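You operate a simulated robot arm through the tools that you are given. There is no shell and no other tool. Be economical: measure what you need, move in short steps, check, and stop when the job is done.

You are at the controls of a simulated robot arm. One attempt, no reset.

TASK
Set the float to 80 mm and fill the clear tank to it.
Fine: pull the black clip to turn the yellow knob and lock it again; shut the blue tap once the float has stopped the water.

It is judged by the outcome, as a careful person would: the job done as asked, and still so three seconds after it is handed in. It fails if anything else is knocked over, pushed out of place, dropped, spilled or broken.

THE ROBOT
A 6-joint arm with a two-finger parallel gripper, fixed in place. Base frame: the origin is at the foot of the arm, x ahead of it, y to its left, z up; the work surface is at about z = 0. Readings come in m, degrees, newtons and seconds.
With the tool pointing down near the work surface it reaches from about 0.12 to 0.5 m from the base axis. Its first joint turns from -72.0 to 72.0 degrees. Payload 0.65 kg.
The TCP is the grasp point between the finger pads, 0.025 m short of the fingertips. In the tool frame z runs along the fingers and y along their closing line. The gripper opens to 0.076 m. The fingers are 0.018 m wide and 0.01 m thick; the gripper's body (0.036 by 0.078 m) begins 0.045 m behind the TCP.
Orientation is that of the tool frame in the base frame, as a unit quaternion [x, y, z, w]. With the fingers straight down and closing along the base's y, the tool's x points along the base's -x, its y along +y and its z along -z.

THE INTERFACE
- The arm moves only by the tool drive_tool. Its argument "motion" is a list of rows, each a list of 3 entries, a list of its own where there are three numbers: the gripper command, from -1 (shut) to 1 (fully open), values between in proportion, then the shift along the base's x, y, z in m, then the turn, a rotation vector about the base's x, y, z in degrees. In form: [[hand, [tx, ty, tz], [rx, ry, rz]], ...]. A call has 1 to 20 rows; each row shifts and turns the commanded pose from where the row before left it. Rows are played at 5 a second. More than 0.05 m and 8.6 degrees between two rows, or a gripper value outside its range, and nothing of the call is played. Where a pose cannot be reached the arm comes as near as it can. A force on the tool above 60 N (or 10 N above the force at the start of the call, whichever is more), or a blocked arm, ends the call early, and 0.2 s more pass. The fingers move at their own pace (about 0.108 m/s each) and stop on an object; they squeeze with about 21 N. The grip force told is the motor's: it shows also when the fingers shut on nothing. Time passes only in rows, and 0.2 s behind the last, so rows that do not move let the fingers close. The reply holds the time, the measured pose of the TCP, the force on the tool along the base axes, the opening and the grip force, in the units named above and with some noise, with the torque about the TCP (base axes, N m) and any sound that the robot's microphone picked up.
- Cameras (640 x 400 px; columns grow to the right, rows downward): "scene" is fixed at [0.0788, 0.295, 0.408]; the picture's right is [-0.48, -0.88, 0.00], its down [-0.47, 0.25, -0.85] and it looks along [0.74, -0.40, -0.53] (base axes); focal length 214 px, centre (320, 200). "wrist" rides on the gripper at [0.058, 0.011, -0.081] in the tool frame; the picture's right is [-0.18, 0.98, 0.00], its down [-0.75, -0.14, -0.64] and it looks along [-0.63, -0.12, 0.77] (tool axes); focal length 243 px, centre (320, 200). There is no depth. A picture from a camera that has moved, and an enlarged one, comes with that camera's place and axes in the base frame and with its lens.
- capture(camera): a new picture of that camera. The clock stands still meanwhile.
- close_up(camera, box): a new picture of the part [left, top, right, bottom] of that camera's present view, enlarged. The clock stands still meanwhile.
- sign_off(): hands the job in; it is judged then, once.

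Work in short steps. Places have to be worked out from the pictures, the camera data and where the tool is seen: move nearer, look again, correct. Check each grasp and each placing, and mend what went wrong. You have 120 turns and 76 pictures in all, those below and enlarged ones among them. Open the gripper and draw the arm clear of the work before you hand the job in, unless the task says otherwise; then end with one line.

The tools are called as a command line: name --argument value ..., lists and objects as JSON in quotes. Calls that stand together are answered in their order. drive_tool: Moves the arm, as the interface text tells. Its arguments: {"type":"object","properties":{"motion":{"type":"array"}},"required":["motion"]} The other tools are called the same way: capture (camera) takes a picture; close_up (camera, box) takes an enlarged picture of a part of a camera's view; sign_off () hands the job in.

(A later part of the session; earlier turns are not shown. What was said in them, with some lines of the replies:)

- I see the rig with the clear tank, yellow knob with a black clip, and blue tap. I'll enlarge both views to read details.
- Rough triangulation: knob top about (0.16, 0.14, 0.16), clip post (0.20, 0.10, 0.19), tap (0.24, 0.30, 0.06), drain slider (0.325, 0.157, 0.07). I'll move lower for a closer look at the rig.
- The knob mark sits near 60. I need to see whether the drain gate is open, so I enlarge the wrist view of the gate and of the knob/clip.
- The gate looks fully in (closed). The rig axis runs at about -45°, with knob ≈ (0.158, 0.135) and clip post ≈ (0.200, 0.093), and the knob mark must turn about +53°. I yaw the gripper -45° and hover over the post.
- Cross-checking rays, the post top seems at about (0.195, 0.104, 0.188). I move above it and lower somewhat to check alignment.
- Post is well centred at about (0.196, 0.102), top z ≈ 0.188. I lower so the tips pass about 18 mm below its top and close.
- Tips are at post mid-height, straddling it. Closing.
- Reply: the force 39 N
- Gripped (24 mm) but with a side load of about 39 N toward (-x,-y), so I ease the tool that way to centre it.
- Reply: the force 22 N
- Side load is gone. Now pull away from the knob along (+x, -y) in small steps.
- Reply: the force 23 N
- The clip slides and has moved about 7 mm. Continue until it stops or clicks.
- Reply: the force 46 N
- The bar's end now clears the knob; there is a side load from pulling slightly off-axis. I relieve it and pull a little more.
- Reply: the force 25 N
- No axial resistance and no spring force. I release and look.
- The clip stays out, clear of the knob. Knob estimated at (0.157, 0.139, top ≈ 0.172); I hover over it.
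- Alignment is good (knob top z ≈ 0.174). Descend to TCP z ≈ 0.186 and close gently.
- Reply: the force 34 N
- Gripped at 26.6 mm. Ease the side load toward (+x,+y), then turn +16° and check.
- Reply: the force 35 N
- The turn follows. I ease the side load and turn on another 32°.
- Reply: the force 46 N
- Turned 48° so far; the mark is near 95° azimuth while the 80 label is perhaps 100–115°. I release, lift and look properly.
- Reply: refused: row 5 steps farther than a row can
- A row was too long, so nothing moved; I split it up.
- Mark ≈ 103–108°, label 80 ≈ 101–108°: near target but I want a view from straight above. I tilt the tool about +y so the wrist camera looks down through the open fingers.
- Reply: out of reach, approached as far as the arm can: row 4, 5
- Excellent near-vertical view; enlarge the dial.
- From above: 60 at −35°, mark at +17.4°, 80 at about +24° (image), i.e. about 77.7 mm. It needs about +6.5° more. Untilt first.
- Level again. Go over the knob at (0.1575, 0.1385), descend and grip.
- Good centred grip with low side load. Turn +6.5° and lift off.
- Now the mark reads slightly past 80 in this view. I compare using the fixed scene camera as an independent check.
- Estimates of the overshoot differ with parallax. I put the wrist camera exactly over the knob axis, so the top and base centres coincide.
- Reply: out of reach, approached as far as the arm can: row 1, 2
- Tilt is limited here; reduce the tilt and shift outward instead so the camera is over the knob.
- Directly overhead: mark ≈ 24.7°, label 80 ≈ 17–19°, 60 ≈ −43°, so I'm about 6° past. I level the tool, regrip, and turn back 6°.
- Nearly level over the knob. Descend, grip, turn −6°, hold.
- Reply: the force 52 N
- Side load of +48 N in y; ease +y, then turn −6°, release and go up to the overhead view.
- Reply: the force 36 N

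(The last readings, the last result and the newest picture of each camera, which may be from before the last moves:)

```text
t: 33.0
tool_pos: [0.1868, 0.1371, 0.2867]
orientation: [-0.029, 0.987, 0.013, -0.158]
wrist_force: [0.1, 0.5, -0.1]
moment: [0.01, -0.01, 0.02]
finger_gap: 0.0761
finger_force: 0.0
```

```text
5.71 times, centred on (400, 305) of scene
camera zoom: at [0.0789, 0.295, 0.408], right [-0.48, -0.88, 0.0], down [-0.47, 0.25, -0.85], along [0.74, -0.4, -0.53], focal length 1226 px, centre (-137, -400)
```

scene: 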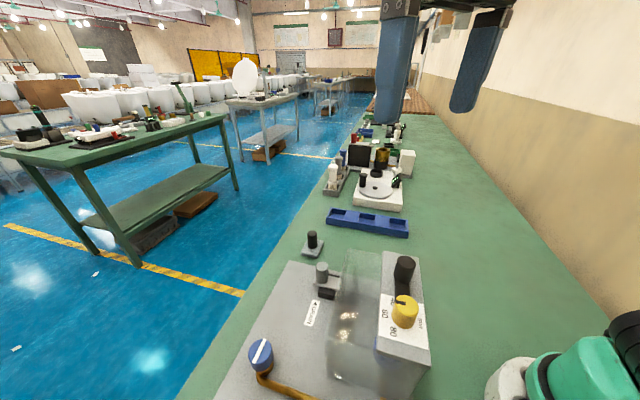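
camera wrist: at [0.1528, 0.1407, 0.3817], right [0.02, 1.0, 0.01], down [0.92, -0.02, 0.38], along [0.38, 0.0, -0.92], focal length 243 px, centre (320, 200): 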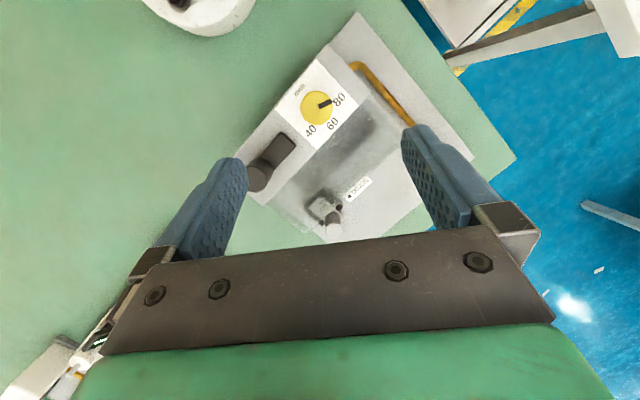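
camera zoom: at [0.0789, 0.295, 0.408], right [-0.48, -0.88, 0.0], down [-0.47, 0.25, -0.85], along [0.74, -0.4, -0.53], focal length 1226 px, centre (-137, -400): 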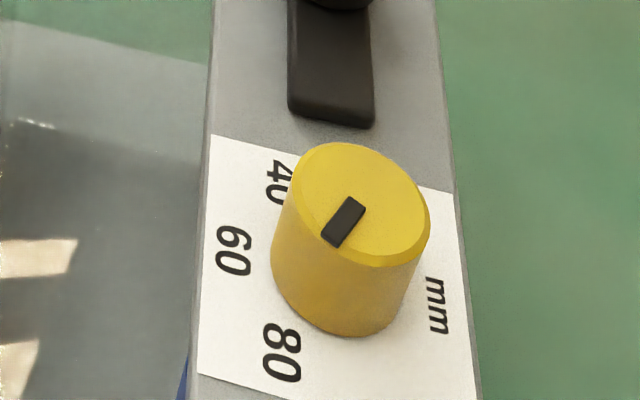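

Overhead: mark ≈ 22°, label 80 ≈ 22.7°, and spacing fits 60°, so the knob is at about 79.7 mm. Now level the tool, yaw to −45°, and go over the clip post at (0.2095, 0.0885).

drive_tool --motion '[[0.5, [0.003, -0.006, 0], [0, -6, 0]], [0.5, [0.003, -0.006, 0], [0, -6, 0]], [0.5, [0.003, -0.006, 0], [0, -6, 0]], [0.5, [0.003, -0.006, 0], [0, 0, -8]], [0.5, [0.003, -0.006, 0], [0, 0, -8]], [0.5, [0.003, -0.006, 0], [0, 0, -8]], [0.5, [0.003, -0.006, 0], [0, 0, -8]], [0.5, [0.002, -0.005, -0.02], [0, 0, -8]], [0.5, [0, -0.002, -0.02], [0, 0, -8]], [0.5, [0, 0, 0], [0, 0, 0]], [0.5, [0, 0, 0], [0, 0, 0]]]'

close_up --camera "wrist" --box '[200, 0, 460, 200]'

```text
t: 35.4
tool_pos: [0.2108, 0.0887, 0.2448]
orientation: [0.379, 0.925, 0.007, 0.001]
wrist_force: [-0.9, -0.2, 0.0]
moment: [0.02, -0.01, -0.01]
finger_gap: 0.0571
finger_force: 0.1
```

```text
2.00 times, centred on (330, 100) of wrist
camera zoom: at [0.1751, 0.1374, 0.3244], right [0.82, 0.57, 0.01], down [0.43, -0.64, 0.64], along [0.37, -0.52, -0.77], focal length 485 px, centre (300, 400)
```

zoom: 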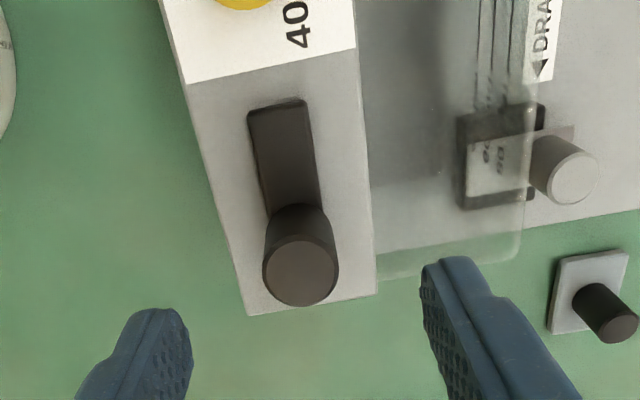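

Post is centred within a few mm. Descend and grip.

drive_tool --motion '[[0.5, [0, -0.002, -0.02], [0, 0, 0]], [0.5, [0, 0, -0.02], [0, 0, 0]], [0.5, [0, 0, -0.01], [0, 0, 0]], [0.5, [0, 0, 0], [0, 0, 0]], [-0.2, [0, 0, 0], [0, 0, 0]], [-1, [0, 0, 0], [0, 0, 0]], [-1, [0, 0, 0], [0, 0, 0]]]'

```text
t: 37.0
tool_pos: [0.2096, 0.0863, 0.1958]
orientation: [0.379, 0.925, 0.005, 0.001]
wrist_force: [-14.0, -13.3, -7.8]
moment: [-0.45, 0.5, -0.12]
finger_gap: 0.0245
finger_force: 39.9
```

Gripped. Ease side load and push toward the knob 15 mm along (−0.72, +0.69).

drive_tool --motion '[[-1, [-0.0007, -0.0007, 0], [0, 0, 0]], [-1, [-0.0022, 0.0021, 0], [0, 0, 0]], [-1, [-0.0022, 0.0021, 0], [0, 0, 0]], [-1, [-0.0022, 0.0021, 0], [0, 0, 0]], [-1, [-0.0022, 0.0021, 0], [0, 0, 0]], [-1, [-0.0022, 0.0021, 0], [0, 0, 0]], [-1, [0, 0, 0], [0, 0, 0]]]'

close_up --camera "scene" --box '[320, 210, 480, 350]'

```text
t: 38.6
tool_pos: [0.1986, 0.0977, 0.1976]
orientation: [0.378, 0.926, 0.009, 0.002]
wrist_force: [17.2, 18.7, -18.0]
moment: [0.05, -0.4, 0.2]
finger_gap: 0.0247
finger_force: 39.9
```

```text
2.86 times, centred on (400, 280) of scene
camera zoom: at [0.0789, 0.295, 0.4079], right [-0.48, -0.88, 0.0], down [-0.47, 0.25, -0.85], along [0.74, -0.4, -0.53], focal length 613 px, centre (91, -29)
```

zoom: 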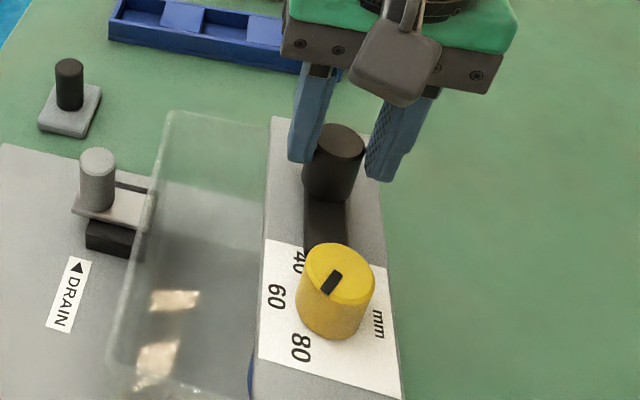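

About 4 mm remain to the original seat. Ease and push on until it stops.

drive_tool --motion '[[-1, [0.0005, 0.0007, 0], [0, 0, 0]], [-1, [-0.0015, 0.0014, 0], [0, 0, 0]], [-1, [-0.0015, 0.0014, 0], [0, 0, 0]], [-1, [-0.0011, 0.001, 0], [0, 0, 0]], [-1, [0, 0, 0], [0, 0, 0]]]'

close_up --camera "scene" --box '[320, 210, 480, 350]'

```text
t: 39.8
tool_pos: [0.1961, 0.1016, 0.1979]
orientation: [0.379, 0.925, 0.005, 0.002]
wrist_force: [8.2, -4.9, 0.3]
moment: [0.11, 0.3, -0.07]
finger_gap: 0.0241
finger_force: 40.9
```

```text
2.86 times, centred on (400, 280) of scene
camera zoom: at [0.0789, 0.2949, 0.408], right [-0.48, -0.88, 0.0], down [-0.47, 0.25, -0.85], along [0.74, -0.4, -0.53], focal length 613 px, centre (91, -29)
```

zoom: 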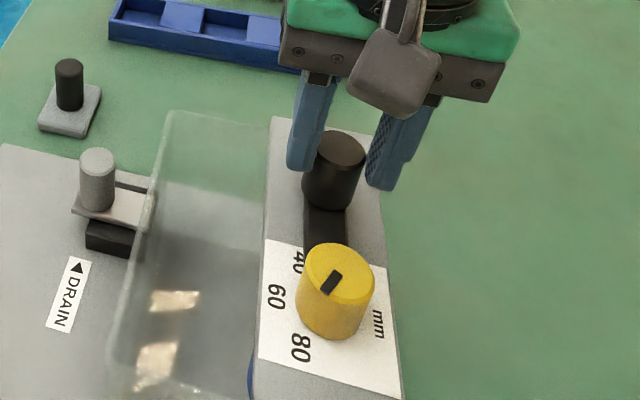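

The post is at its original spot and pushes back about 9 N along the axis, so it's seated. I press 1 mm more to make sure, then release and rise.

drive_tool --motion '[[-1, [-0.0008, 0.0008, 0], [0, 0, 0]], [-1, [0, 0, 0], [0, 0, 0]]]'

```text
t: 40.4
tool_pos: [0.1944, 0.1018, 0.1985]
orientation: [0.379, 0.926, 0.004, 0.002]
wrist_force: [7.5, -27.7, -13.5]
moment: [-0.5, 0.21, -0.06]
finger_gap: 0.0245
finger_force: 40.0
```

Hard stop confirmed. Release, rise, and travel over toward the tap.

drive_tool --motion '[[-0.1, [0.0006, -0.0003, 0], [0, 0, 0]], [0.5, [0, 0, 0], [0, 0, 0]], [0.5, [0, 0, 0.03], [0, 0, 0]], [0.5, [0, 0, 0.04], [0, 0, 0]], [0.5, [0.007, 0.04, 0], [0, 0, 6]], [0.5, [0.007, 0.04, 0], [0, 0, 6]], [0.5, [0.007, 0.04, 0], [0, 0, 6]], [0.5, [0.007, 0.04, -0.02], [0, 0, 6]], [0.5, [0, 0.02, -0.02], [0, 0, 6]], [0.5, [0, 0, 0], [0, 0, 0]]]'

capture --camera "wrist"

close_up --camera "scene" --box '[220, 220, 460, 400]'

```text
t: 42.6
tool_pos: [0.2223, 0.2835, 0.2303]
orientation: [0.124, 0.992, 0.007, 0.001]
wrist_force: [0.1, 0.5, 0.5]
moment: [-0.01, -0.03, 0.01]
finger_gap: 0.0567
finger_force: 0.2
```

```text
33 pictures are left
camera wrist: at [0.1685, 0.3076, 0.3111], right [0.42, 0.91, 0.01], down [0.69, -0.33, 0.64], along [0.58, -0.26, -0.77], focal length 243 px, centre (320, 200)
```

wrist: 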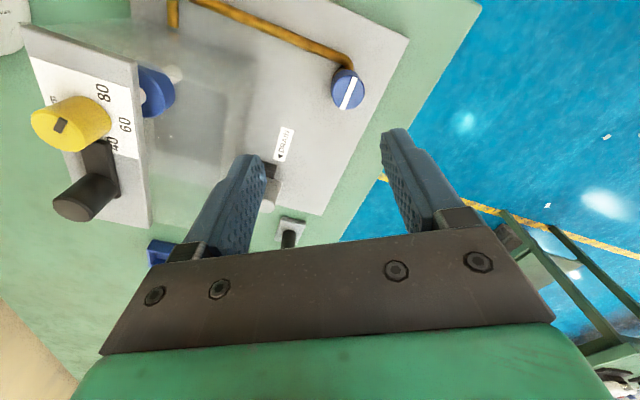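

```text
2.22 times, centred on (340, 310) of scene
camera zoom: at [0.0788, 0.295, 0.408], right [-0.48, -0.88, 0.0], down [-0.47, 0.25, -0.85], along [0.74, -0.4, -0.53], focal length 477 px, centre (276, -44)
```

zoom: 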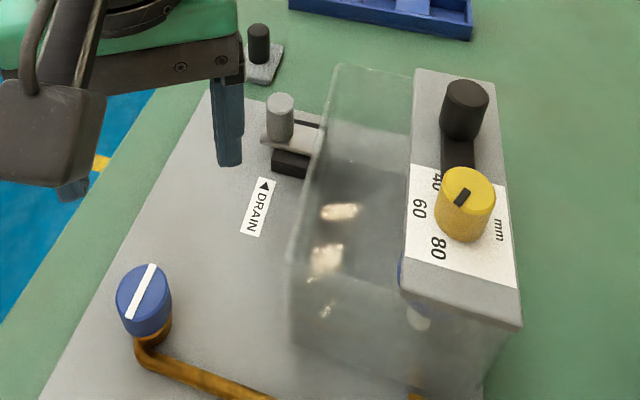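

Clip is seated exactly as at start. Tap ≈ (0.241, 0.304, top ≈ 0.06), its line across the pipe (closed). Yaw to about −45° and hover above it.

drive_tool --motion '[[1, [0.005, 0.005, -0.02], [0, 0, -7.7]], [1, [0.005, 0.005, -0.02], [0, 0, -7.7]], [1, [0.005, 0.005, -0.02], [0, 0, -7.7]], [1, [0.004, 0.005, -0.02], [0, 0, -7.7]], [1, [0, 0, 0], [0, 0, 0]], [1, [0, 0, 0], [0, 0, 0]]]'

capture --camera "wrist"

close_up --camera "scene" --box '[190, 260, 350, 400]'

```text
t: 44.0
tool_pos: [0.2398, 0.3009, 0.1474]
orientation: [0.385, 0.923, 0.007, 0.002]
wrist_force: [-0.7, -0.1, -0.6]
moment: [-0.01, 0.0, 0.01]
finger_gap: 0.0759
finger_force: 0.0
```

```text
31 pictures are left
camera wrist: at [0.2062, 0.3508, 0.2277], right [0.83, 0.56, 0.01], down [0.42, -0.64, 0.64], along [0.37, -0.52, -0.77], focal length 243 px, centre (320, 200)
```

wrist: 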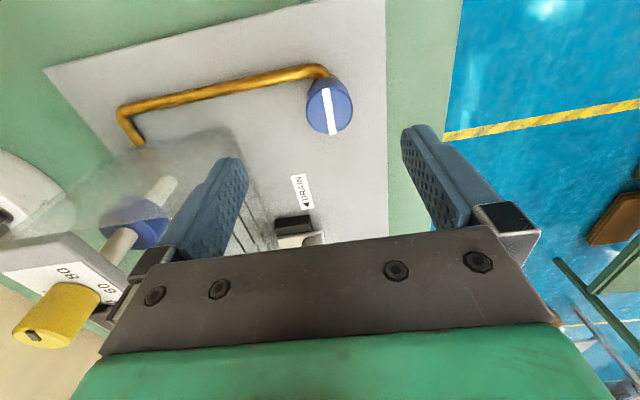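

```text
2.86 times, centred on (270, 330) of scene
camera zoom: at [0.0788, 0.295, 0.408], right [-0.48, -0.88, 0.0], down [-0.47, 0.25, -0.85], along [0.74, -0.4, -0.53], focal length 613 px, centre (463, -171)
```

zoom: 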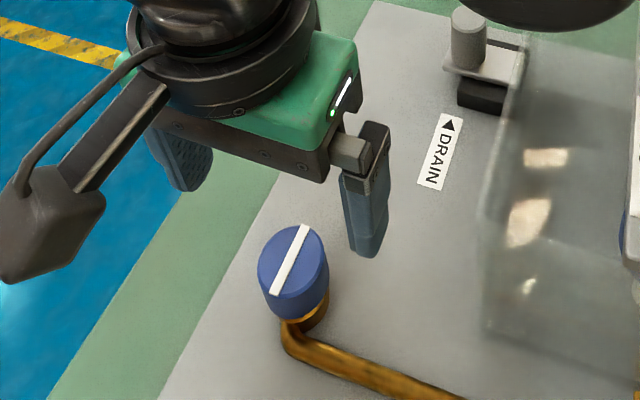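

Refined tap centre ≈ (0.245, 0.3035), top ≈ 0.056. Shift, descend to TCP z ≈ 0.068 and check.

drive_tool --motion '[[1, [0.0045, 0.0025, -0.02], [0, 0, 0]], [1, [0, 0, -0.02], [0, 0, 0]], [1, [0, 0, -0.02], [0, 0, 0]], [1, [0, 0, -0.019], [0, 0, 0]], [1, [0, 0, 0], [0, 0, 0]]]'

close_up --camera "scene" --box '[190, 260, 350, 400]'

close_up --camera "wrist" --box '[200, 40, 460, 240]'

```text
t: 45.2
tool_pos: [0.2458, 0.3048, 0.0687]
orientation: [0.385, 0.923, 0.007, 0.002]
wrist_force: [0.7, 0.0, -0.6]
moment: [-0.07, -0.01, 0.0]
finger_gap: 0.076
finger_force: 0.2
```

```text
2.86 times, centred on (270, 330) of scene
camera zoom: at [0.0788, 0.2949, 0.408], right [-0.48, -0.88, 0.0], down [-0.47, 0.25, -0.85], along [0.74, -0.4, -0.53], focal length 613 px, centre (463, -171)
```

zoom: 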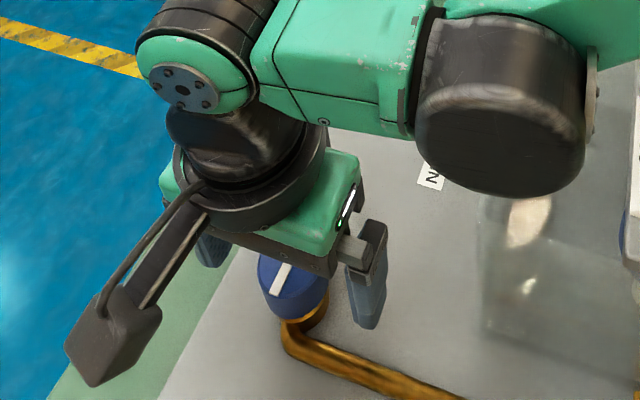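

```text
2.00 times, centred on (330, 140) of wrist
camera zoom: at [0.2116, 0.3552, 0.1489], right [0.83, 0.56, 0.01], down [0.42, -0.64, 0.64], along [0.37, -0.52, -0.77], focal length 485 px, centre (300, 320)
```

zoom: 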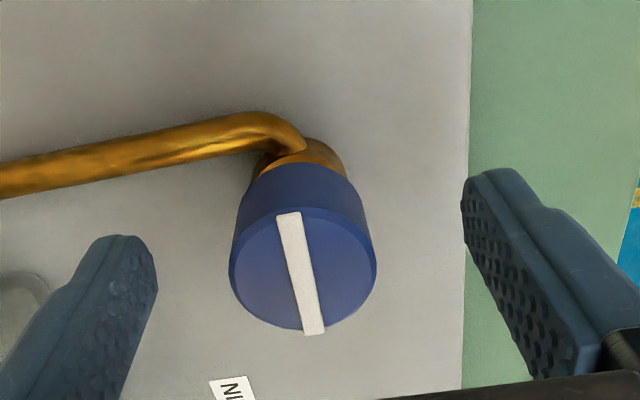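

Centred nicely, top at about z 0.06. Close, then see the load.

drive_tool --motion '[[0.4, [0, 0, 0], [0, 0, 0]], [0, [0, 0, 0], [0, 0, 0]], [-1, [0, 0, 0], [0, 0, 0]], [-1, [0, 0, 0], [0, 0, 0]]]'

```text
t: 46.2
tool_pos: [0.2449, 0.3058, 0.0698]
orientation: [0.385, 0.923, 0.007, 0.002]
wrist_force: [2.2, 1.9, -1.4]
moment: [-0.44, 0.51, 0.0]
finger_gap: 0.0325
finger_force: 44.8
```

Good grip (32.5 mm). Turn +16° (counter-clockwise) and read torque.

drive_tool --motion '[[-1, [0, 0, 0], [0, 0, 5]], [-1, [0, 0, 0], [0, 0, 5]], [-1, [0, 0, 0], [0, 0, 6]], [-1, [0, 0, 0], [0, 0, 0]]]'

close_up --camera "wrist" --box '[200, 40, 460, 240]'

```text
t: 47.2
tool_pos: [0.245, 0.3048, 0.0687]
orientation: [0.251, 0.968, 0.006, -0.001]
wrist_force: [-20.8, 2.1, 20.9]
moment: [-0.63, 0.45, -0.01]
finger_gap: 0.0325
finger_force: 45.0
```

```text
2.00 times, centred on (330, 140) of wrist
camera zoom: at [0.1996, 0.3433, 0.1491], right [0.64, 0.77, 0.01], down [0.59, -0.5, 0.64], along [0.5, -0.4, -0.77], focal length 485 px, centre (300, 320)
```

zoom: 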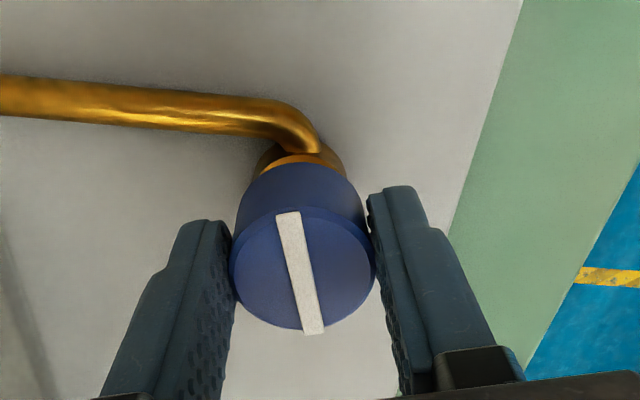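

The tap turns freely with the tool. Continue +40°.

drive_tool --motion '[[-1, [-0.0003, 0, 0], [0, 0, 8]], [-1, [0, 0, 0], [0, 0, 8]], [-1, [0, 0, 0], [0, 0, 8]], [-1, [0, 0, 0], [0, 0, 8]], [-1, [0, 0, 0], [0, 0, 8]], [-1, [0, 0, 0], [0, 0, 0]]]'

capture --camera "scene"

```text
t: 48.6
tool_pos: [0.2478, 0.3042, 0.0679]
orientation: [-0.094, 0.996, 0.005, -0.002]
wrist_force: [-10.4, -20.3, -21.0]
moment: [-0.75, -0.04, -0.02]
finger_gap: 0.0324
finger_force: 45.0
```

```text
26 pictures are left
```

scene: 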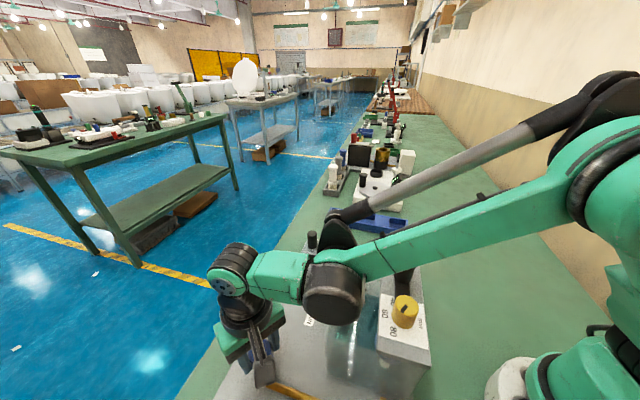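

The tank looks tinted; I zoom on it.

close_up --camera "scene" --box '[300, 290, 440, 400]'

```text
3.64 times, centred on (370, 345) of scene
camera zoom: at [0.0789, 0.295, 0.4079], right [-0.48, -0.88, 0.0], down [-0.47, 0.25, -0.85], along [0.74, -0.4, -0.53], focal length 780 px, centre (138, -327)
```

zoom: 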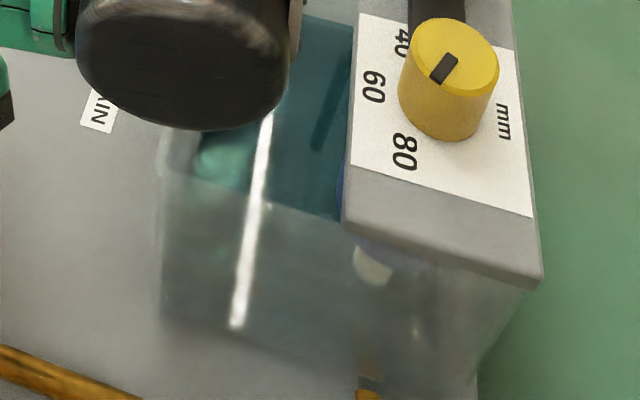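

Water is flowing. I hold here and wait 2 s to gauge the fill rate.

drive_tool --motion '[[-1, [0, 0, 0], [0, 0, 0]], [-1, [0, 0, 0], [0, 0, 0]], [-1, [0, 0, 0], [0, 0, 0]], [-1, [0, 0, 0], [0, 0, 0]], [-1, [0, 0, 0], [0, 0, 0]], [-1, [0, 0, 0], [0, 0, 0]], [-1, [0, 0, 0], [0, 0, 0]], [-1, [0, 0, 0], [0, 0, 0]], [-1, [0, 0, 0], [0, 0, 0]], [-1, [0, 0, 0], [0, 0, 0]]]'

close_up --camera "scene" --box '[300, 290, 440, 400]'

```text
t: 50.8
tool_pos: [0.2474, 0.3045, 0.0702]
orientation: [-0.093, 0.996, 0.003, 0.0]
wrist_force: [10.9, -33.8, -18.0]
moment: [-1.22, 0.15, -0.02]
finger_gap: 0.0324
finger_force: 45.6
```

```text
3.64 times, centred on (370, 345) of scene
camera zoom: at [0.0789, 0.295, 0.4079], right [-0.48, -0.88, 0.0], down [-0.47, 0.25, -0.85], along [0.74, -0.4, -0.53], focal length 780 px, centre (138, -327)
```

zoom: 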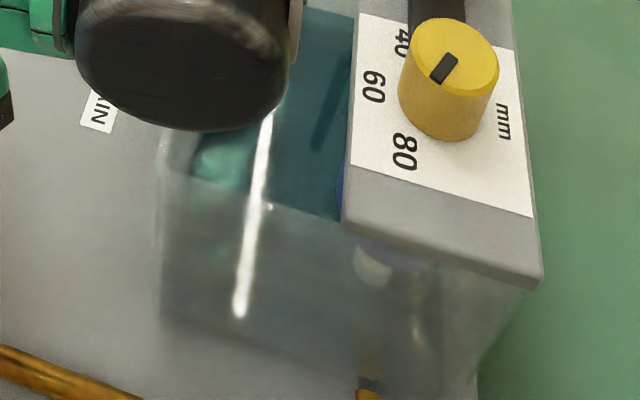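

The level is rising, slowly. I ease the side load and open the tap the remaining ~34°.

drive_tool --motion '[[-1, [0.0002, -0.0012, 0], [0, 0, 0]], [-1, [0, 0, 0], [0, 0, 8]], [-1, [0, 0, 0], [0, 0, 8]], [-1, [0, 0, 0], [0, 0, 8]], [-1, [0, 0, 0], [0, 0, 8]], [-1, [0, 0, 0], [0, 0, 0]]]'

close_up --camera "wrist" --box '[200, 40, 460, 240]'

```text
t: 52.2
tool_pos: [0.2457, 0.3034, 0.0688]
orientation: [-0.366, 0.93, 0.004, -0.004]
wrist_force: [7.4, -10.7, 9.3]
moment: [-0.65, -0.91, -0.39]
finger_gap: 0.0327
finger_force: 45.0
```

```text
2.00 times, centred on (330, 140) of wrist
camera zoom: at [0.1969, 0.2718, 0.1496], right [-0.53, 0.85, 0.01], down [0.66, 0.4, 0.64], along [0.53, 0.35, -0.77], focal length 485 px, centre (300, 320)
```

zoom: 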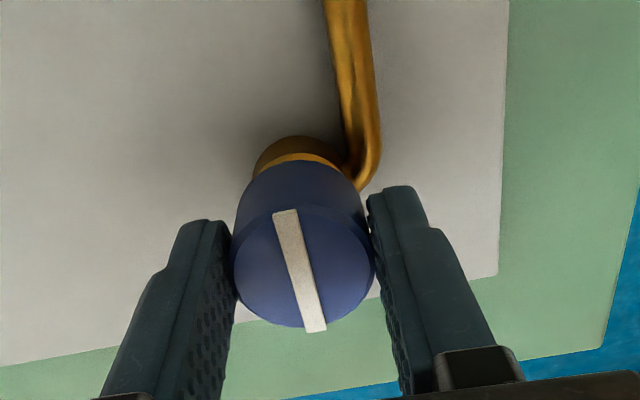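

Torque of −0.39 N·m shows the open stop at about 90°. Relax 1° and wait 4 s while filling.

drive_tool --motion '[[-1, [0, 0, 0], [0, 0, -1]], [-1, [0, 0, 0], [0, 0, 0]], [-1, [0, 0, 0], [0, 0, 0]], [-1, [0, 0, 0], [0, 0, 0]], [-1, [0, 0, 0], [0, 0, 0]], [-1, [0, 0, 0], [0, 0, 0]], [-1, [0, 0, 0], [0, 0, 0]], [-1, [0, 0, 0], [0, 0, 0]], [-1, [0, 0, 0], [0, 0, 0]], [-1, [0, 0, 0], [0, 0, 0]], [-1, [0, 0, 0], [0, 0, 0]], [-1, [0, 0, 0], [0, 0, 0]], [-1, [0, 0, 0], [0, 0, 0]], [-1, [0, 0, 0], [0, 0, 0]], [-1, [0, 0, 0], [0, 0, 0]], [-1, [0, 0, 0], [0, 0, 0]], [-1, [0, 0, 0], [0, 0, 0]], [-1, [0, 0, 0], [0, 0, 0]], [-1, [0, 0, 0], [0, 0, 0]], [-1, [0, 0, 0], [0, 0, 0]]]'

close_up --camera "scene" --box '[300, 290, 440, 400]'

```text
t: 56.4
tool_pos: [0.246, 0.3037, 0.0691]
orientation: [-0.356, 0.935, 0.005, -0.003]
wrist_force: [2.0, -24.1, 6.5]
moment: [-0.97, -0.43, -0.03]
finger_gap: 0.0324
finger_force: 45.4
```

```text
3.64 times, centred on (370, 345) of scene
camera zoom: at [0.0788, 0.2949, 0.408], right [-0.48, -0.88, 0.0], down [-0.47, 0.25, -0.85], along [0.74, -0.4, -0.53], focal length 780 px, centre (138, -327)
```

zoom: 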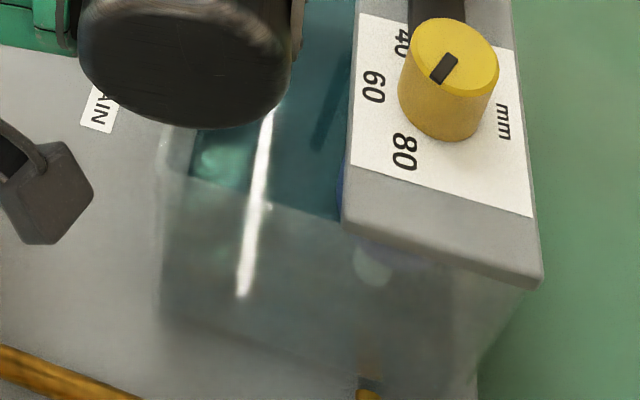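

Still rising (reflection end moved up). Wait 4 s more, twice.

drive_tool --motion '[[-1, [0, 0, 0], [0, 0, 0]], [-1, [0, 0, 0], [0, 0, 0]], [-1, [0, 0, 0], [0, 0, 0]], [-1, [0, 0, 0], [0, 0, 0]], [-1, [0, 0, 0], [0, 0, 0]], [-1, [0, 0, 0], [0, 0, 0]], [-1, [0, 0, 0], [0, 0, 0]], [-1, [0, 0, 0], [0, 0, 0]], [-1, [0, 0, 0], [0, 0, 0]], [-1, [0, 0, 0], [0, 0, 0]], [-1, [0, 0, 0], [0, 0, 0]], [-1, [0, 0, 0], [0, 0, 0]], [-1, [0, 0, 0], [0, 0, 0]], [-1, [0, 0, 0], [0, 0, 0]], [-1, [0, 0, 0], [0, 0, 0]], [-1, [0, 0, 0], [0, 0, 0]], [-1, [0, 0, 0], [0, 0, 0]], [-1, [0, 0, 0], [0, 0, 0]], [-1, [0, 0, 0], [0, 0, 0]], [-1, [0, 0, 0], [0, 0, 0]]]'

close_up --camera "scene" --box '[300, 290, 440, 400]'

```text
t: 60.6
tool_pos: [0.2458, 0.303, 0.069]
orientation: [-0.356, 0.934, 0.004, -0.003]
wrist_force: [6.5, -18.4, -1.6]
moment: [-0.87, -0.49, -0.03]
finger_gap: 0.032
finger_force: 45.6
```

```text
3.64 times, centred on (370, 345) of scene
camera zoom: at [0.0788, 0.295, 0.4079], right [-0.48, -0.88, 0.0], down [-0.47, 0.25, -0.85], along [0.74, -0.4, -0.53], focal length 780 px, centre (138, -327)
```

zoom: 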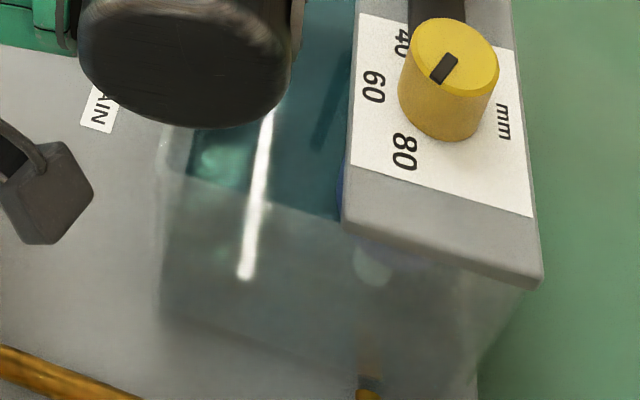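

Rising steadily. Wait another 8 s.

drive_tool --motion '[[-1, [0, 0, 0], [0, 0, 0]], [-1, [0, 0, 0], [0, 0, 0]], [-1, [0, 0, 0], [0, 0, 0]], [-1, [0, 0, 0], [0, 0, 0]], [-1, [0, 0, 0], [0, 0, 0]], [-1, [0, 0, 0], [0, 0, 0]], [-1, [0, 0, 0], [0, 0, 0]], [-1, [0, 0, 0], [0, 0, 0]], [-1, [0, 0, 0], [0, 0, 0]], [-1, [0, 0, 0], [0, 0, 0]], [-1, [0, 0, 0], [0, 0, 0]], [-1, [0, 0, 0], [0, 0, 0]], [-1, [0, 0, 0], [0, 0, 0]], [-1, [0, 0, 0], [0, 0, 0]], [-1, [0, 0, 0], [0, 0, 0]], [-1, [0, 0, 0], [0, 0, 0]], [-1, [0, 0, 0], [0, 0, 0]], [-1, [0, 0, 0], [0, 0, 0]], [-1, [0, 0, 0], [0, 0, 0]], [-1, [0, 0, 0], [0, 0, 0]]]'

drive_tool --motion '[[-1, [0, 0, 0], [0, 0, 0]], [-1, [0, 0, 0], [0, 0, 0]], [-1, [0, 0, 0], [0, 0, 0]], [-1, [0, 0, 0], [0, 0, 0]], [-1, [0, 0, 0], [0, 0, 0]], [-1, [0, 0, 0], [0, 0, 0]], [-1, [0, 0, 0], [0, 0, 0]], [-1, [0, 0, 0], [0, 0, 0]], [-1, [0, 0, 0], [0, 0, 0]], [-1, [0, 0, 0], [0, 0, 0]], [-1, [0, 0, 0], [0, 0, 0]], [-1, [0, 0, 0], [0, 0, 0]], [-1, [0, 0, 0], [0, 0, 0]], [-1, [0, 0, 0], [0, 0, 0]], [-1, [0, 0, 0], [0, 0, 0]], [-1, [0, 0, 0], [0, 0, 0]], [-1, [0, 0, 0], [0, 0, 0]], [-1, [0, 0, 0], [0, 0, 0]], [-1, [0, 0, 0], [0, 0, 0]], [-1, [0, 0, 0], [0, 0, 0]]]'

close_up --camera "scene" --box '[300, 290, 440, 400]'

```text
t: 64.8
tool_pos: [0.2471, 0.3037, 0.0692]
orientation: [-0.357, 0.934, 0.006, -0.003]
wrist_force: [10.5, -11.8, -1.1]
moment: [-0.74, -0.64, -0.08]
finger_gap: 0.0325
finger_force: 45.1
```

```text
t: 69.0
tool_pos: [0.2454, 0.303, 0.0693]
orientation: [-0.356, 0.934, 0.006, -0.003]
wrist_force: [12.6, -10.4, 1.1]
moment: [-0.7, -0.69, -0.12]
finger_gap: 0.0325
finger_force: 44.6
```

```text
3.64 times, centred on (370, 345) of scene
camera zoom: at [0.0788, 0.295, 0.408], right [-0.48, -0.88, 0.0], down [-0.47, 0.25, -0.85], along [0.74, -0.4, -0.53], focal length 780 px, centre (138, -327)
```

zoom: 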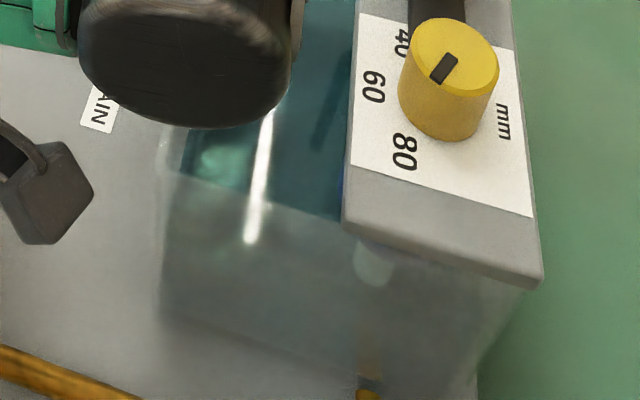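

Still rising ~4 px/s, with ~40 px of margin to the rim. Check again after 4 s.

drive_tool --motion '[[-1, [0, 0, 0], [0, 0, 0]], [-1, [0, 0, 0], [0, 0, 0]], [-1, [0, 0, 0], [0, 0, 0]], [-1, [0, 0, 0], [0, 0, 0]], [-1, [0, 0, 0], [0, 0, 0]], [-1, [0, 0, 0], [0, 0, 0]], [-1, [0, 0, 0], [0, 0, 0]], [-1, [0, 0, 0], [0, 0, 0]], [-1, [0, 0, 0], [0, 0, 0]], [-1, [0, 0, 0], [0, 0, 0]], [-1, [0, 0, 0], [0, 0, 0]], [-1, [0, 0, 0], [0, 0, 0]], [-1, [0, 0, 0], [0, 0, 0]], [-1, [0, 0, 0], [0, 0, 0]], [-1, [0, 0, 0], [0, 0, 0]], [-1, [0, 0, 0], [0, 0, 0]], [-1, [0, 0, 0], [0, 0, 0]], [-1, [0, 0, 0], [0, 0, 0]], [-1, [0, 0, 0], [0, 0, 0]], [-1, [0, 0, 0], [0, 0, 0]]]'

close_up --camera "scene" --box '[300, 290, 440, 400]'

```text
t: 73.2
tool_pos: [0.2453, 0.3034, 0.0686]
orientation: [-0.355, 0.935, 0.005, -0.003]
wrist_force: [12.5, -10.7, 0.8]
moment: [-0.66, -0.66, -0.15]
finger_gap: 0.0326
finger_force: 44.5
```

```text
3.64 times, centred on (370, 345) of scene
camera zoom: at [0.0788, 0.295, 0.408], right [-0.48, -0.88, 0.0], down [-0.47, 0.25, -0.85], along [0.74, -0.4, -0.53], focal length 780 px, centre (138, -327)
```

zoom: 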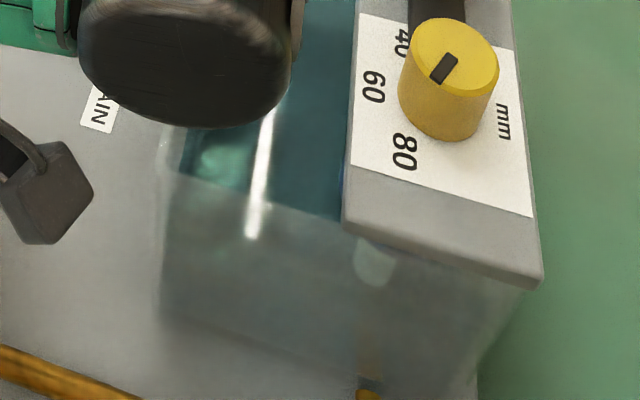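

The rise has nearly stopped (243 → 239): the float is shutting off. Wait 4 s more to confirm.

drive_tool --motion '[[-1, [0, 0, 0], [0, 0, 0]], [-1, [0, 0, 0], [0, 0, 0]], [-1, [0, 0, 0], [0, 0, 0]], [-1, [0, 0, 0], [0, 0, 0]], [-1, [0, 0, 0], [0, 0, 0]], [-1, [0, 0, 0], [0, 0, 0]], [-1, [0, 0, 0], [0, 0, 0]], [-1, [0, 0, 0], [0, 0, 0]], [-1, [0, 0, 0], [0, 0, 0]], [-1, [0, 0, 0], [0, 0, 0]], [-1, [0, 0, 0], [0, 0, 0]], [-1, [0, 0, 0], [0, 0, 0]], [-1, [0, 0, 0], [0, 0, 0]], [-1, [0, 0, 0], [0, 0, 0]], [-1, [0, 0, 0], [0, 0, 0]], [-1, [0, 0, 0], [0, 0, 0]], [-1, [0, 0, 0], [0, 0, 0]], [-1, [0, 0, 0], [0, 0, 0]], [-1, [0, 0, 0], [0, 0, 0]], [-1, [0, 0, 0], [0, 0, 0]]]'

close_up --camera "scene" --box '[300, 290, 440, 400]'

```text
t: 77.4
tool_pos: [0.2459, 0.3035, 0.0694]
orientation: [-0.355, 0.935, 0.006, -0.002]
wrist_force: [11.1, -12.7, 0.8]
moment: [-0.72, -0.64, -0.14]
finger_gap: 0.0325
finger_force: 45.0
```

```text
3.64 times, centred on (370, 345) of scene
camera zoom: at [0.0788, 0.295, 0.408], right [-0.48, -0.88, 0.0], down [-0.47, 0.25, -0.85], along [0.74, -0.4, -0.53], focal length 780 px, centre (138, -327)
```

zoom: 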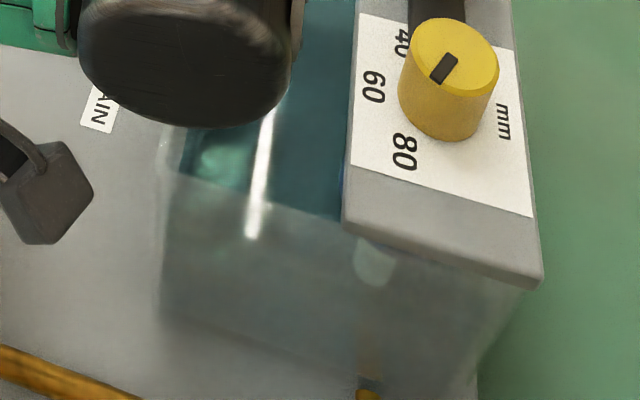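

Level is unchanged: the float has stopped it. Now turn the tap back −87°.

drive_tool --motion '[[-1, [0, 0, 0], [0, 0, -8]], [-1, [0, 0, 0], [0, 0, -8]], [-1, [0, 0, 0], [0, 0, -8]], [-1, [0, 0, 0], [0, 0, -8]], [-1, [0, 0, 0], [0, 0, -8]], [-1, [0, 0, 0], [0, 0, -8]], [-1, [0, 0, 0], [0, 0, -8]], [-1, [0, 0, 0], [0, 0, -8]], [-1, [0, 0, 0], [0, 0, -8]], [-1, [0, 0, 0], [0, 0, -8]], [-1, [0, 0, 0], [0, 0, -6]], [-1, [0, 0, 0], [0, 0, 0]]]'

close_up --camera "wrist" --box '[200, 40, 460, 240]'

```text
t: 80.0
tool_pos: [0.2463, 0.3042, 0.0698]
orientation: [0.378, 0.926, 0.011, 0.002]
wrist_force: [23.0, 41.1, -21.5]
moment: [-0.37, -0.14, 0.1]
finger_gap: 0.0327
finger_force: 44.6
```

```text
2.00 times, centred on (330, 140) of wrist
camera zoom: at [0.2106, 0.3534, 0.1495], right [0.82, 0.58, 0.02], down [0.43, -0.64, 0.64], along [0.38, -0.51, -0.77], focal length 485 px, centre (300, 320)
```

zoom: 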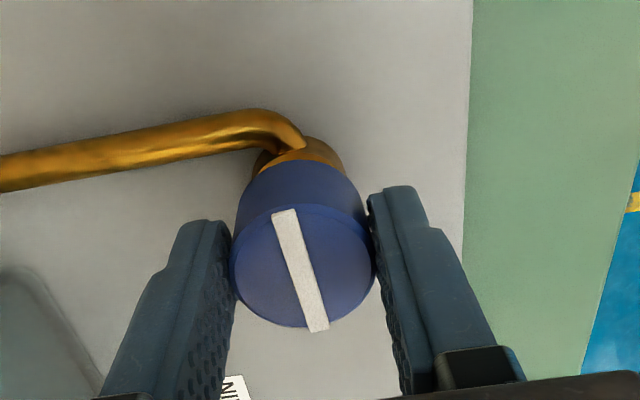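

The line is still about 4–5° short of its original closed angle. I ease the side load and turn until the stop is felt.

drive_tool --motion '[[-1, [0.0007, 0.001, 0], [0, 0, 0]], [-1, [0, 0, 0], [0, 0, -3]], [-1, [0, 0, 0], [0, 0, -3]], [-1, [0, 0, 0], [0, 0, 0]]]'

close_up --camera "wrist" --box '[200, 40, 460, 240]'

```text
t: 81.0
tool_pos: [0.2458, 0.3042, 0.0693]
orientation: [0.425, 0.905, 0.008, 0.001]
wrist_force: [-0.1, 30.2, 5.7]
moment: [0.59, 0.8, 0.09]
finger_gap: 0.0327
finger_force: 45.2
```

```text
2.00 times, centred on (330, 140) of wrist
camera zoom: at [0.2167, 0.3572, 0.1496], right [0.87, 0.49, 0.01], down [0.37, -0.68, 0.64], along [0.32, -0.55, -0.77], focal length 485 px, centre (300, 320)
```

zoom: 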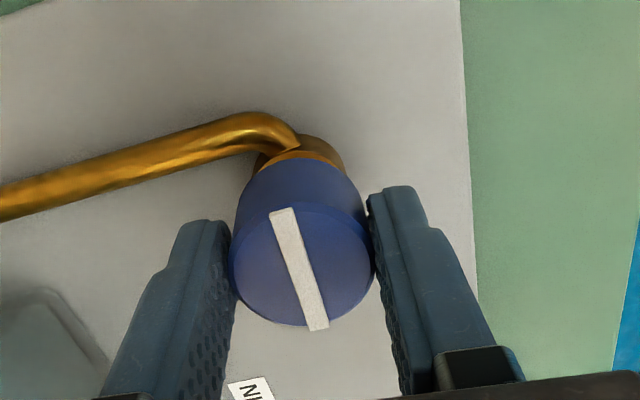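

Now matches the original closed angle. One more −3° to feel for the stop.

drive_tool --motion '[[-1, [0, 0.0008, 0], [0, 0, -3]], [-1, [0, 0, 0], [0, 0, 0]]]'

```text
t: 81.6
tool_pos: [0.2471, 0.3049, 0.0687]
orientation: [0.448, 0.894, 0.004, 0.002]
wrist_force: [-9.1, 2.9, 26.3]
moment: [-0.31, 0.69, -0.04]
finger_gap: 0.0323
finger_force: 45.4
```

No stop felt; I check the line angle before going on.

close_up --camera "wrist" --box '[200, 40, 460, 240]'

```text
2.00 times, centred on (330, 140) of wrist
camera zoom: at [0.2202, 0.3586, 0.1486], right [0.9, 0.44, 0.01], down [0.33, -0.69, 0.64], along [0.29, -0.57, -0.77], focal length 485 px, centre (300, 320)
```

zoom: 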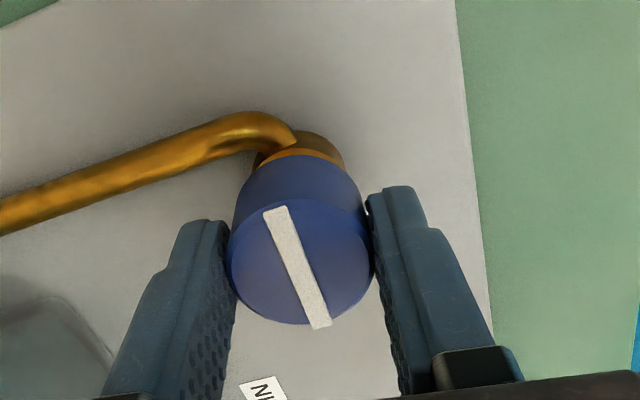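

The line slipped relative to the fingers this time, so the tap is against its closed stop. Release and lift away.

drive_tool --motion '[[0, [0, 0, 0], [0, 0, 0]], [1, [0, 0, 0], [0, 0, 0]], [1, [0, 0, 0], [0, 0, 0]], [1, [0, 0, 0.03], [0, 0, 0]], [1, [0, 0, 0.04], [0, 0, 0]], [1, [0, 0, 0.045], [0, 0, 7]], [1, [0, -0.01, 0.045], [0, 0, 7]], [1, [0, -0.02, 0.03], [0, 0, 8]], [1, [-0.02, -0.03, 0], [0, 0, 8]], [1, [-0.02, -0.03, 0.01], [0, 0, 8]], [1, [0, -0.03, 0.01], [0, 0, 8]], [1, [0, -0.03, 0.02], [0, 0, 6]], [1, [0, 0, 0], [0, 0, 0]]]'

capture --camera "scene"

capture --camera "wrist"

```text
t: 84.4
tool_pos: [0.2055, 0.1526, 0.3011]
orientation: [0.011, 1.0, 0.007, -0.001]
wrist_force: [-0.3, -0.2, 0.5]
moment: [0.02, 0.03, 0.04]
finger_gap: 0.0759
finger_force: 0.0
```

```text
14 pictures are left
```

scene: 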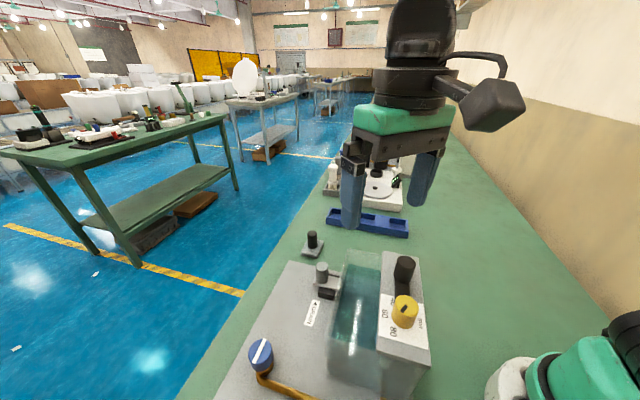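

```text
13 pictures are left
camera wrist: at [0.1483, 0.164, 0.381], right [0.2, 0.98, 0.01], down [0.75, -0.17, 0.64], along [0.63, -0.12, -0.77], focal length 243 px, centre (320, 200)
```

wrist: 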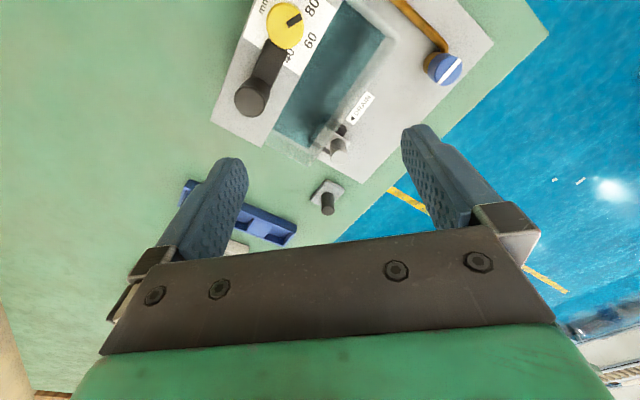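

Arm is clear; I check the level and tap closely for steadiness and leaks.

close_up --camera "scene" --box '[220, 230, 460, 400]'

close_up --camera "scene" --box '[300, 290, 440, 400]'

close_up --camera "wrist" --box '[220, 0, 420, 160]'

```text
2.35 times, centred on (340, 315) of scene
camera zoom: at [0.0788, 0.2949, 0.408], right [-0.48, -0.88, 0.0], down [-0.47, 0.25, -0.85], along [0.74, -0.4, -0.53], focal length 505 px, centre (273, -71)
```

zoom: 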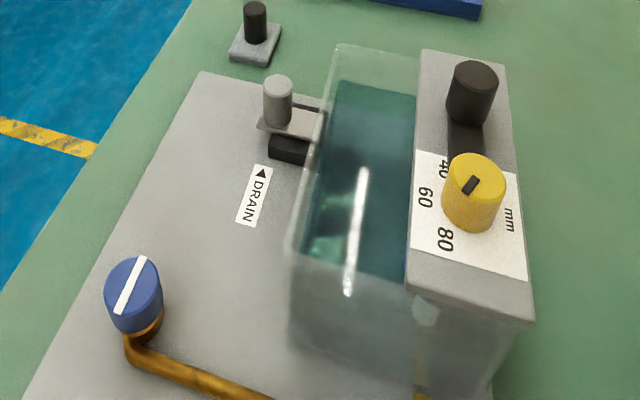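

```text
3.64 times, centred on (370, 345) of scene
camera zoom: at [0.0788, 0.2949, 0.408], right [-0.48, -0.88, 0.0], down [-0.47, 0.25, -0.85], along [0.74, -0.4, -0.53], focal length 780 px, centre (138, -327)
```

zoom: 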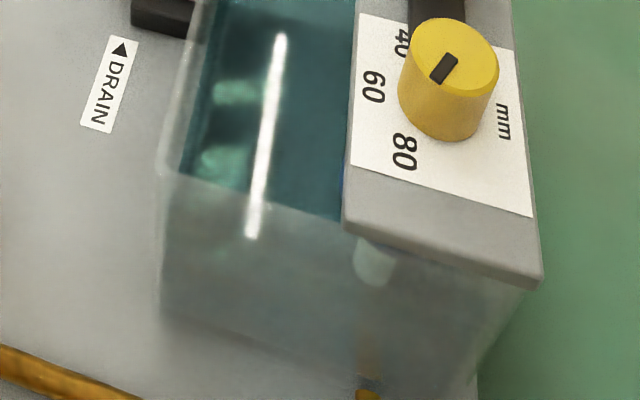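

```text
2.50 times, centred on (320, 80) of wrist
camera zoom: at [0.1483, 0.164, 0.381], right [0.2, 0.98, 0.01], down [0.75, -0.17, 0.64], along [0.63, -0.12, -0.77], focal length 606 px, centre (320, 500)
```

zoom: 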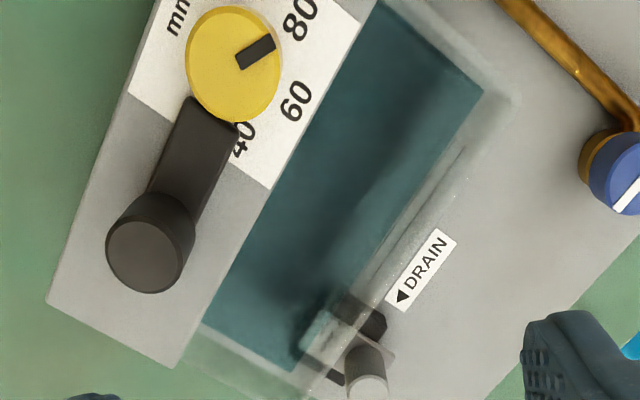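

Level is steady and nothing leaks. The tank wall has scale lines; I try reading the level against them.

close_up --camera "wrist" --box '[315, 20, 395, 160]'

close_up --camera "scene" --box '[320, 245, 380, 350]'

```text
2.86 times, centred on (355, 90) of wrist
camera zoom: at [0.1483, 0.164, 0.381], right [0.2, 0.98, 0.01], down [0.75, -0.17, 0.64], along [0.63, -0.12, -0.77], focal length 693 px, centre (220, 514)
```

zoom: 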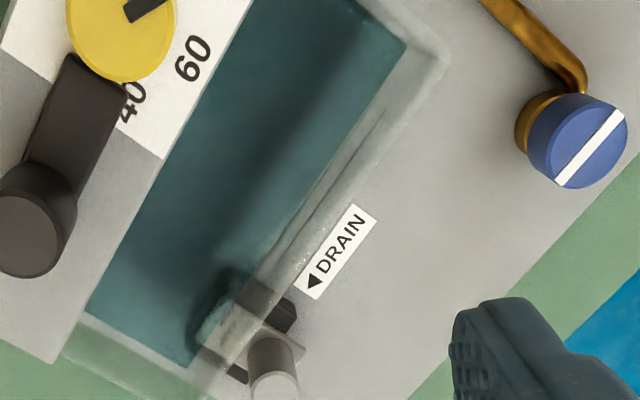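

```text
3.81 times, centred on (350, 298) of scene
camera zoom: at [0.0788, 0.2949, 0.408], right [-0.48, -0.88, 0.0], down [-0.47, 0.25, -0.85], along [0.74, -0.4, -0.53], focal length 817 px, centre (206, -171)
```

zoom: 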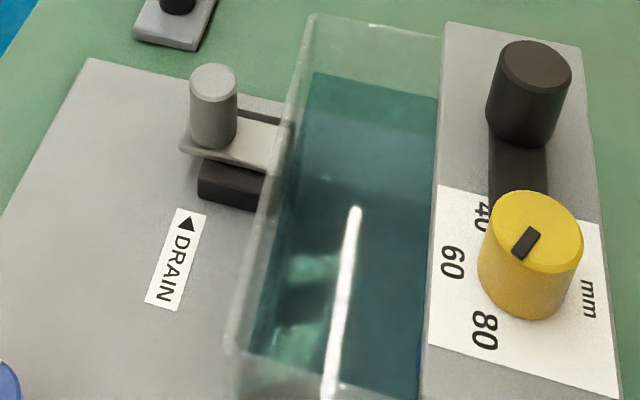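

One line seems just at or above the surface. I yaw +45° and view the far wall from the housing side, staying above the clip post.

drive_tool --motion '[[1, [-0.005, -0.007, -0.01], [0, 0, 8]], [1, [-0.005, -0.006, -0.01], [0, 0, 8]], [1, [-0.005, -0.006, -0.01], [0, 0, 8]], [1, [-0.005, -0.006, -0.01], [0, 0, 8]], [1, [-0.002, -0.004, -0.01], [0, 0, 8]], [1, [0, 0, 0], [0, 0, 6]], [1, [0, 0, 0], [0, 0, 0]]]'

capture --camera "wrist"

```text
t: 86.0
tool_pos: [0.1839, 0.1248, 0.2502]
orientation: [-0.382, 0.924, 0.006, -0.003]
wrist_force: [1.0, 0.0, 0.0]
moment: [-0.01, 0.04, -0.01]
finger_gap: 0.0759
finger_force: 0.1
```

```text
7 pictures are left
camera wrist: at [0.1367, 0.0925, 0.3305], right [-0.56, 0.83, 0.01], down [0.64, 0.43, 0.64], along [0.52, 0.37, -0.77], focal length 243 px, centre (320, 200)
```

wrist: 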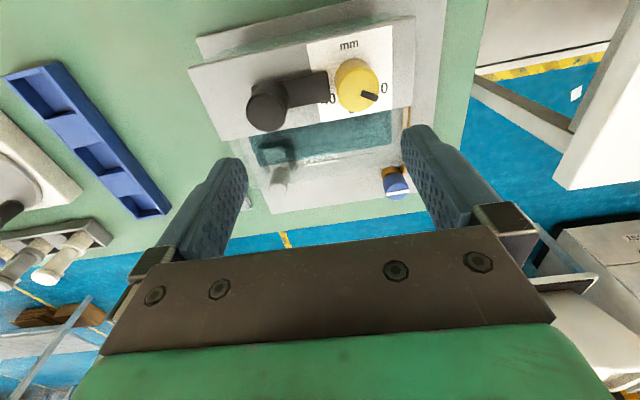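

close_up --camera "wrist" --box '[245, 100, 415, 206]'

```text
3.76 times, centred on (330, 153) of wrist
camera zoom: at [0.1367, 0.0925, 0.3305], right [-0.56, 0.83, 0.01], down [0.64, 0.43, 0.64], along [0.52, 0.37, -0.77], focal length 913 px, centre (282, 377)
```

zoom: 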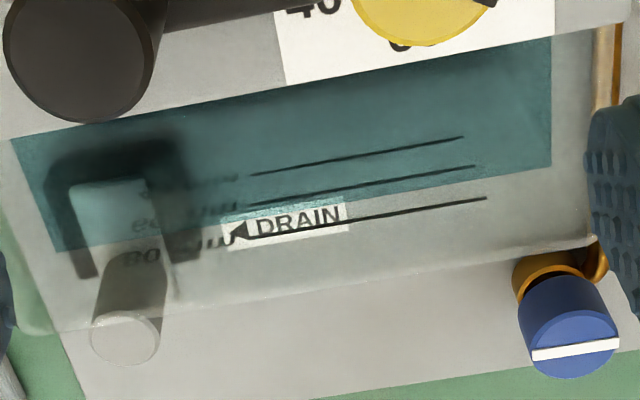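

Scale lines 40/60/80 are visible; the water edge is between 60 and 80 apparent, but lines drawn on the outer face give a parallax offset. I zoom on the wall corner to judge the wall thickness.

close_up --camera "wrist" --box '[350, 125, 415, 170]'

```text
8.89 times, centred on (382, 148) of wrist
camera zoom: at [0.1367, 0.0925, 0.3305], right [-0.56, 0.83, 0.01], down [0.64, 0.43, 0.64], along [0.52, 0.37, -0.77], focal length 2157 px, centre (-236, 667)
```

zoom: 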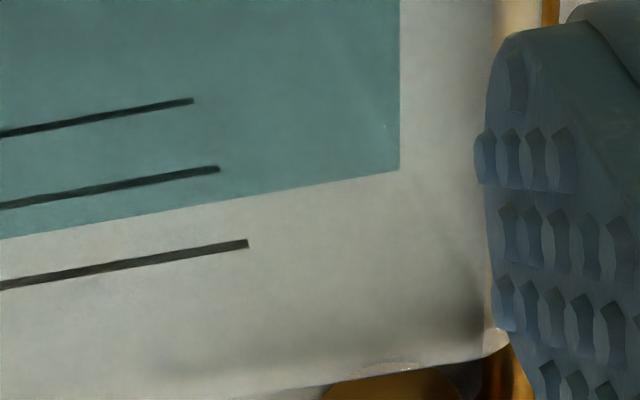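

Triangulating: the 80 line is at z ≈ 0.094 on a plane about 6–8 mm outside the water edge, and the surface is at z ≈ 0.098–0.102. So the level agrees with about 80 mm within measurement error. I draw the arm well clear and take a last look.

drive_tool --motion '[[1, [0, 0, 0.04], [0, 0, 0]], [1, [0, 0, 0.04], [0, 0, -8]], [1, [0, 0, 0.04], [0, 0, -8]], [1, [0, 0, 0.02], [0, 0, -8]], [1, [0, 0, 0], [0, 0, -8]], [1, [0, 0, 0], [0, 0, 0]], [1, [0, 0, 0], [0, 0, 0]]]'

close_up --camera "scene" --box '[220, 230, 460, 400]'

```text
t: 87.6
tool_pos: [0.1836, 0.1244, 0.3891]
orientation: [-0.111, 0.994, 0.007, -0.002]
wrist_force: [-0.4, -0.7, 0.5]
moment: [0.0, 0.0, 0.01]
finger_gap: 0.0758
finger_force: 0.0
```

```text
2.35 times, centred on (340, 315) of scene
camera zoom: at [0.0788, 0.295, 0.408], right [-0.48, -0.88, 0.0], down [-0.47, 0.25, -0.85], along [0.74, -0.4, -0.53], focal length 505 px, centre (273, -71)
```

zoom: 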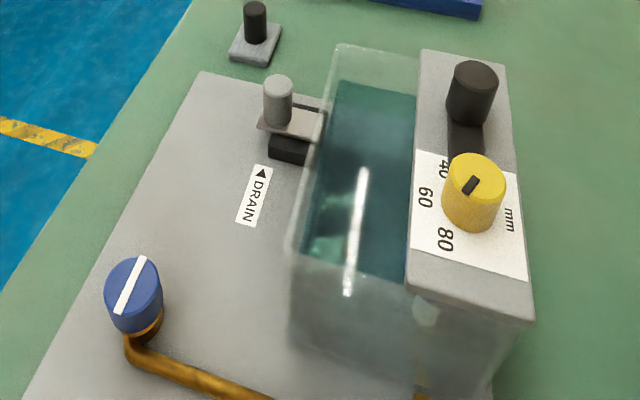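

The level is steady, the tap is shut, the clip is locked and the arm is clear with the gripper open. Handing in.

sign_off

```text
The job is handed in.
```

The float is set to about 80 mm and the clip is locked again; the tank filled until the float stopped the water, the blue tap is shut, and my camera estimate of the level agrees with 80 mm to within a few millimetres.
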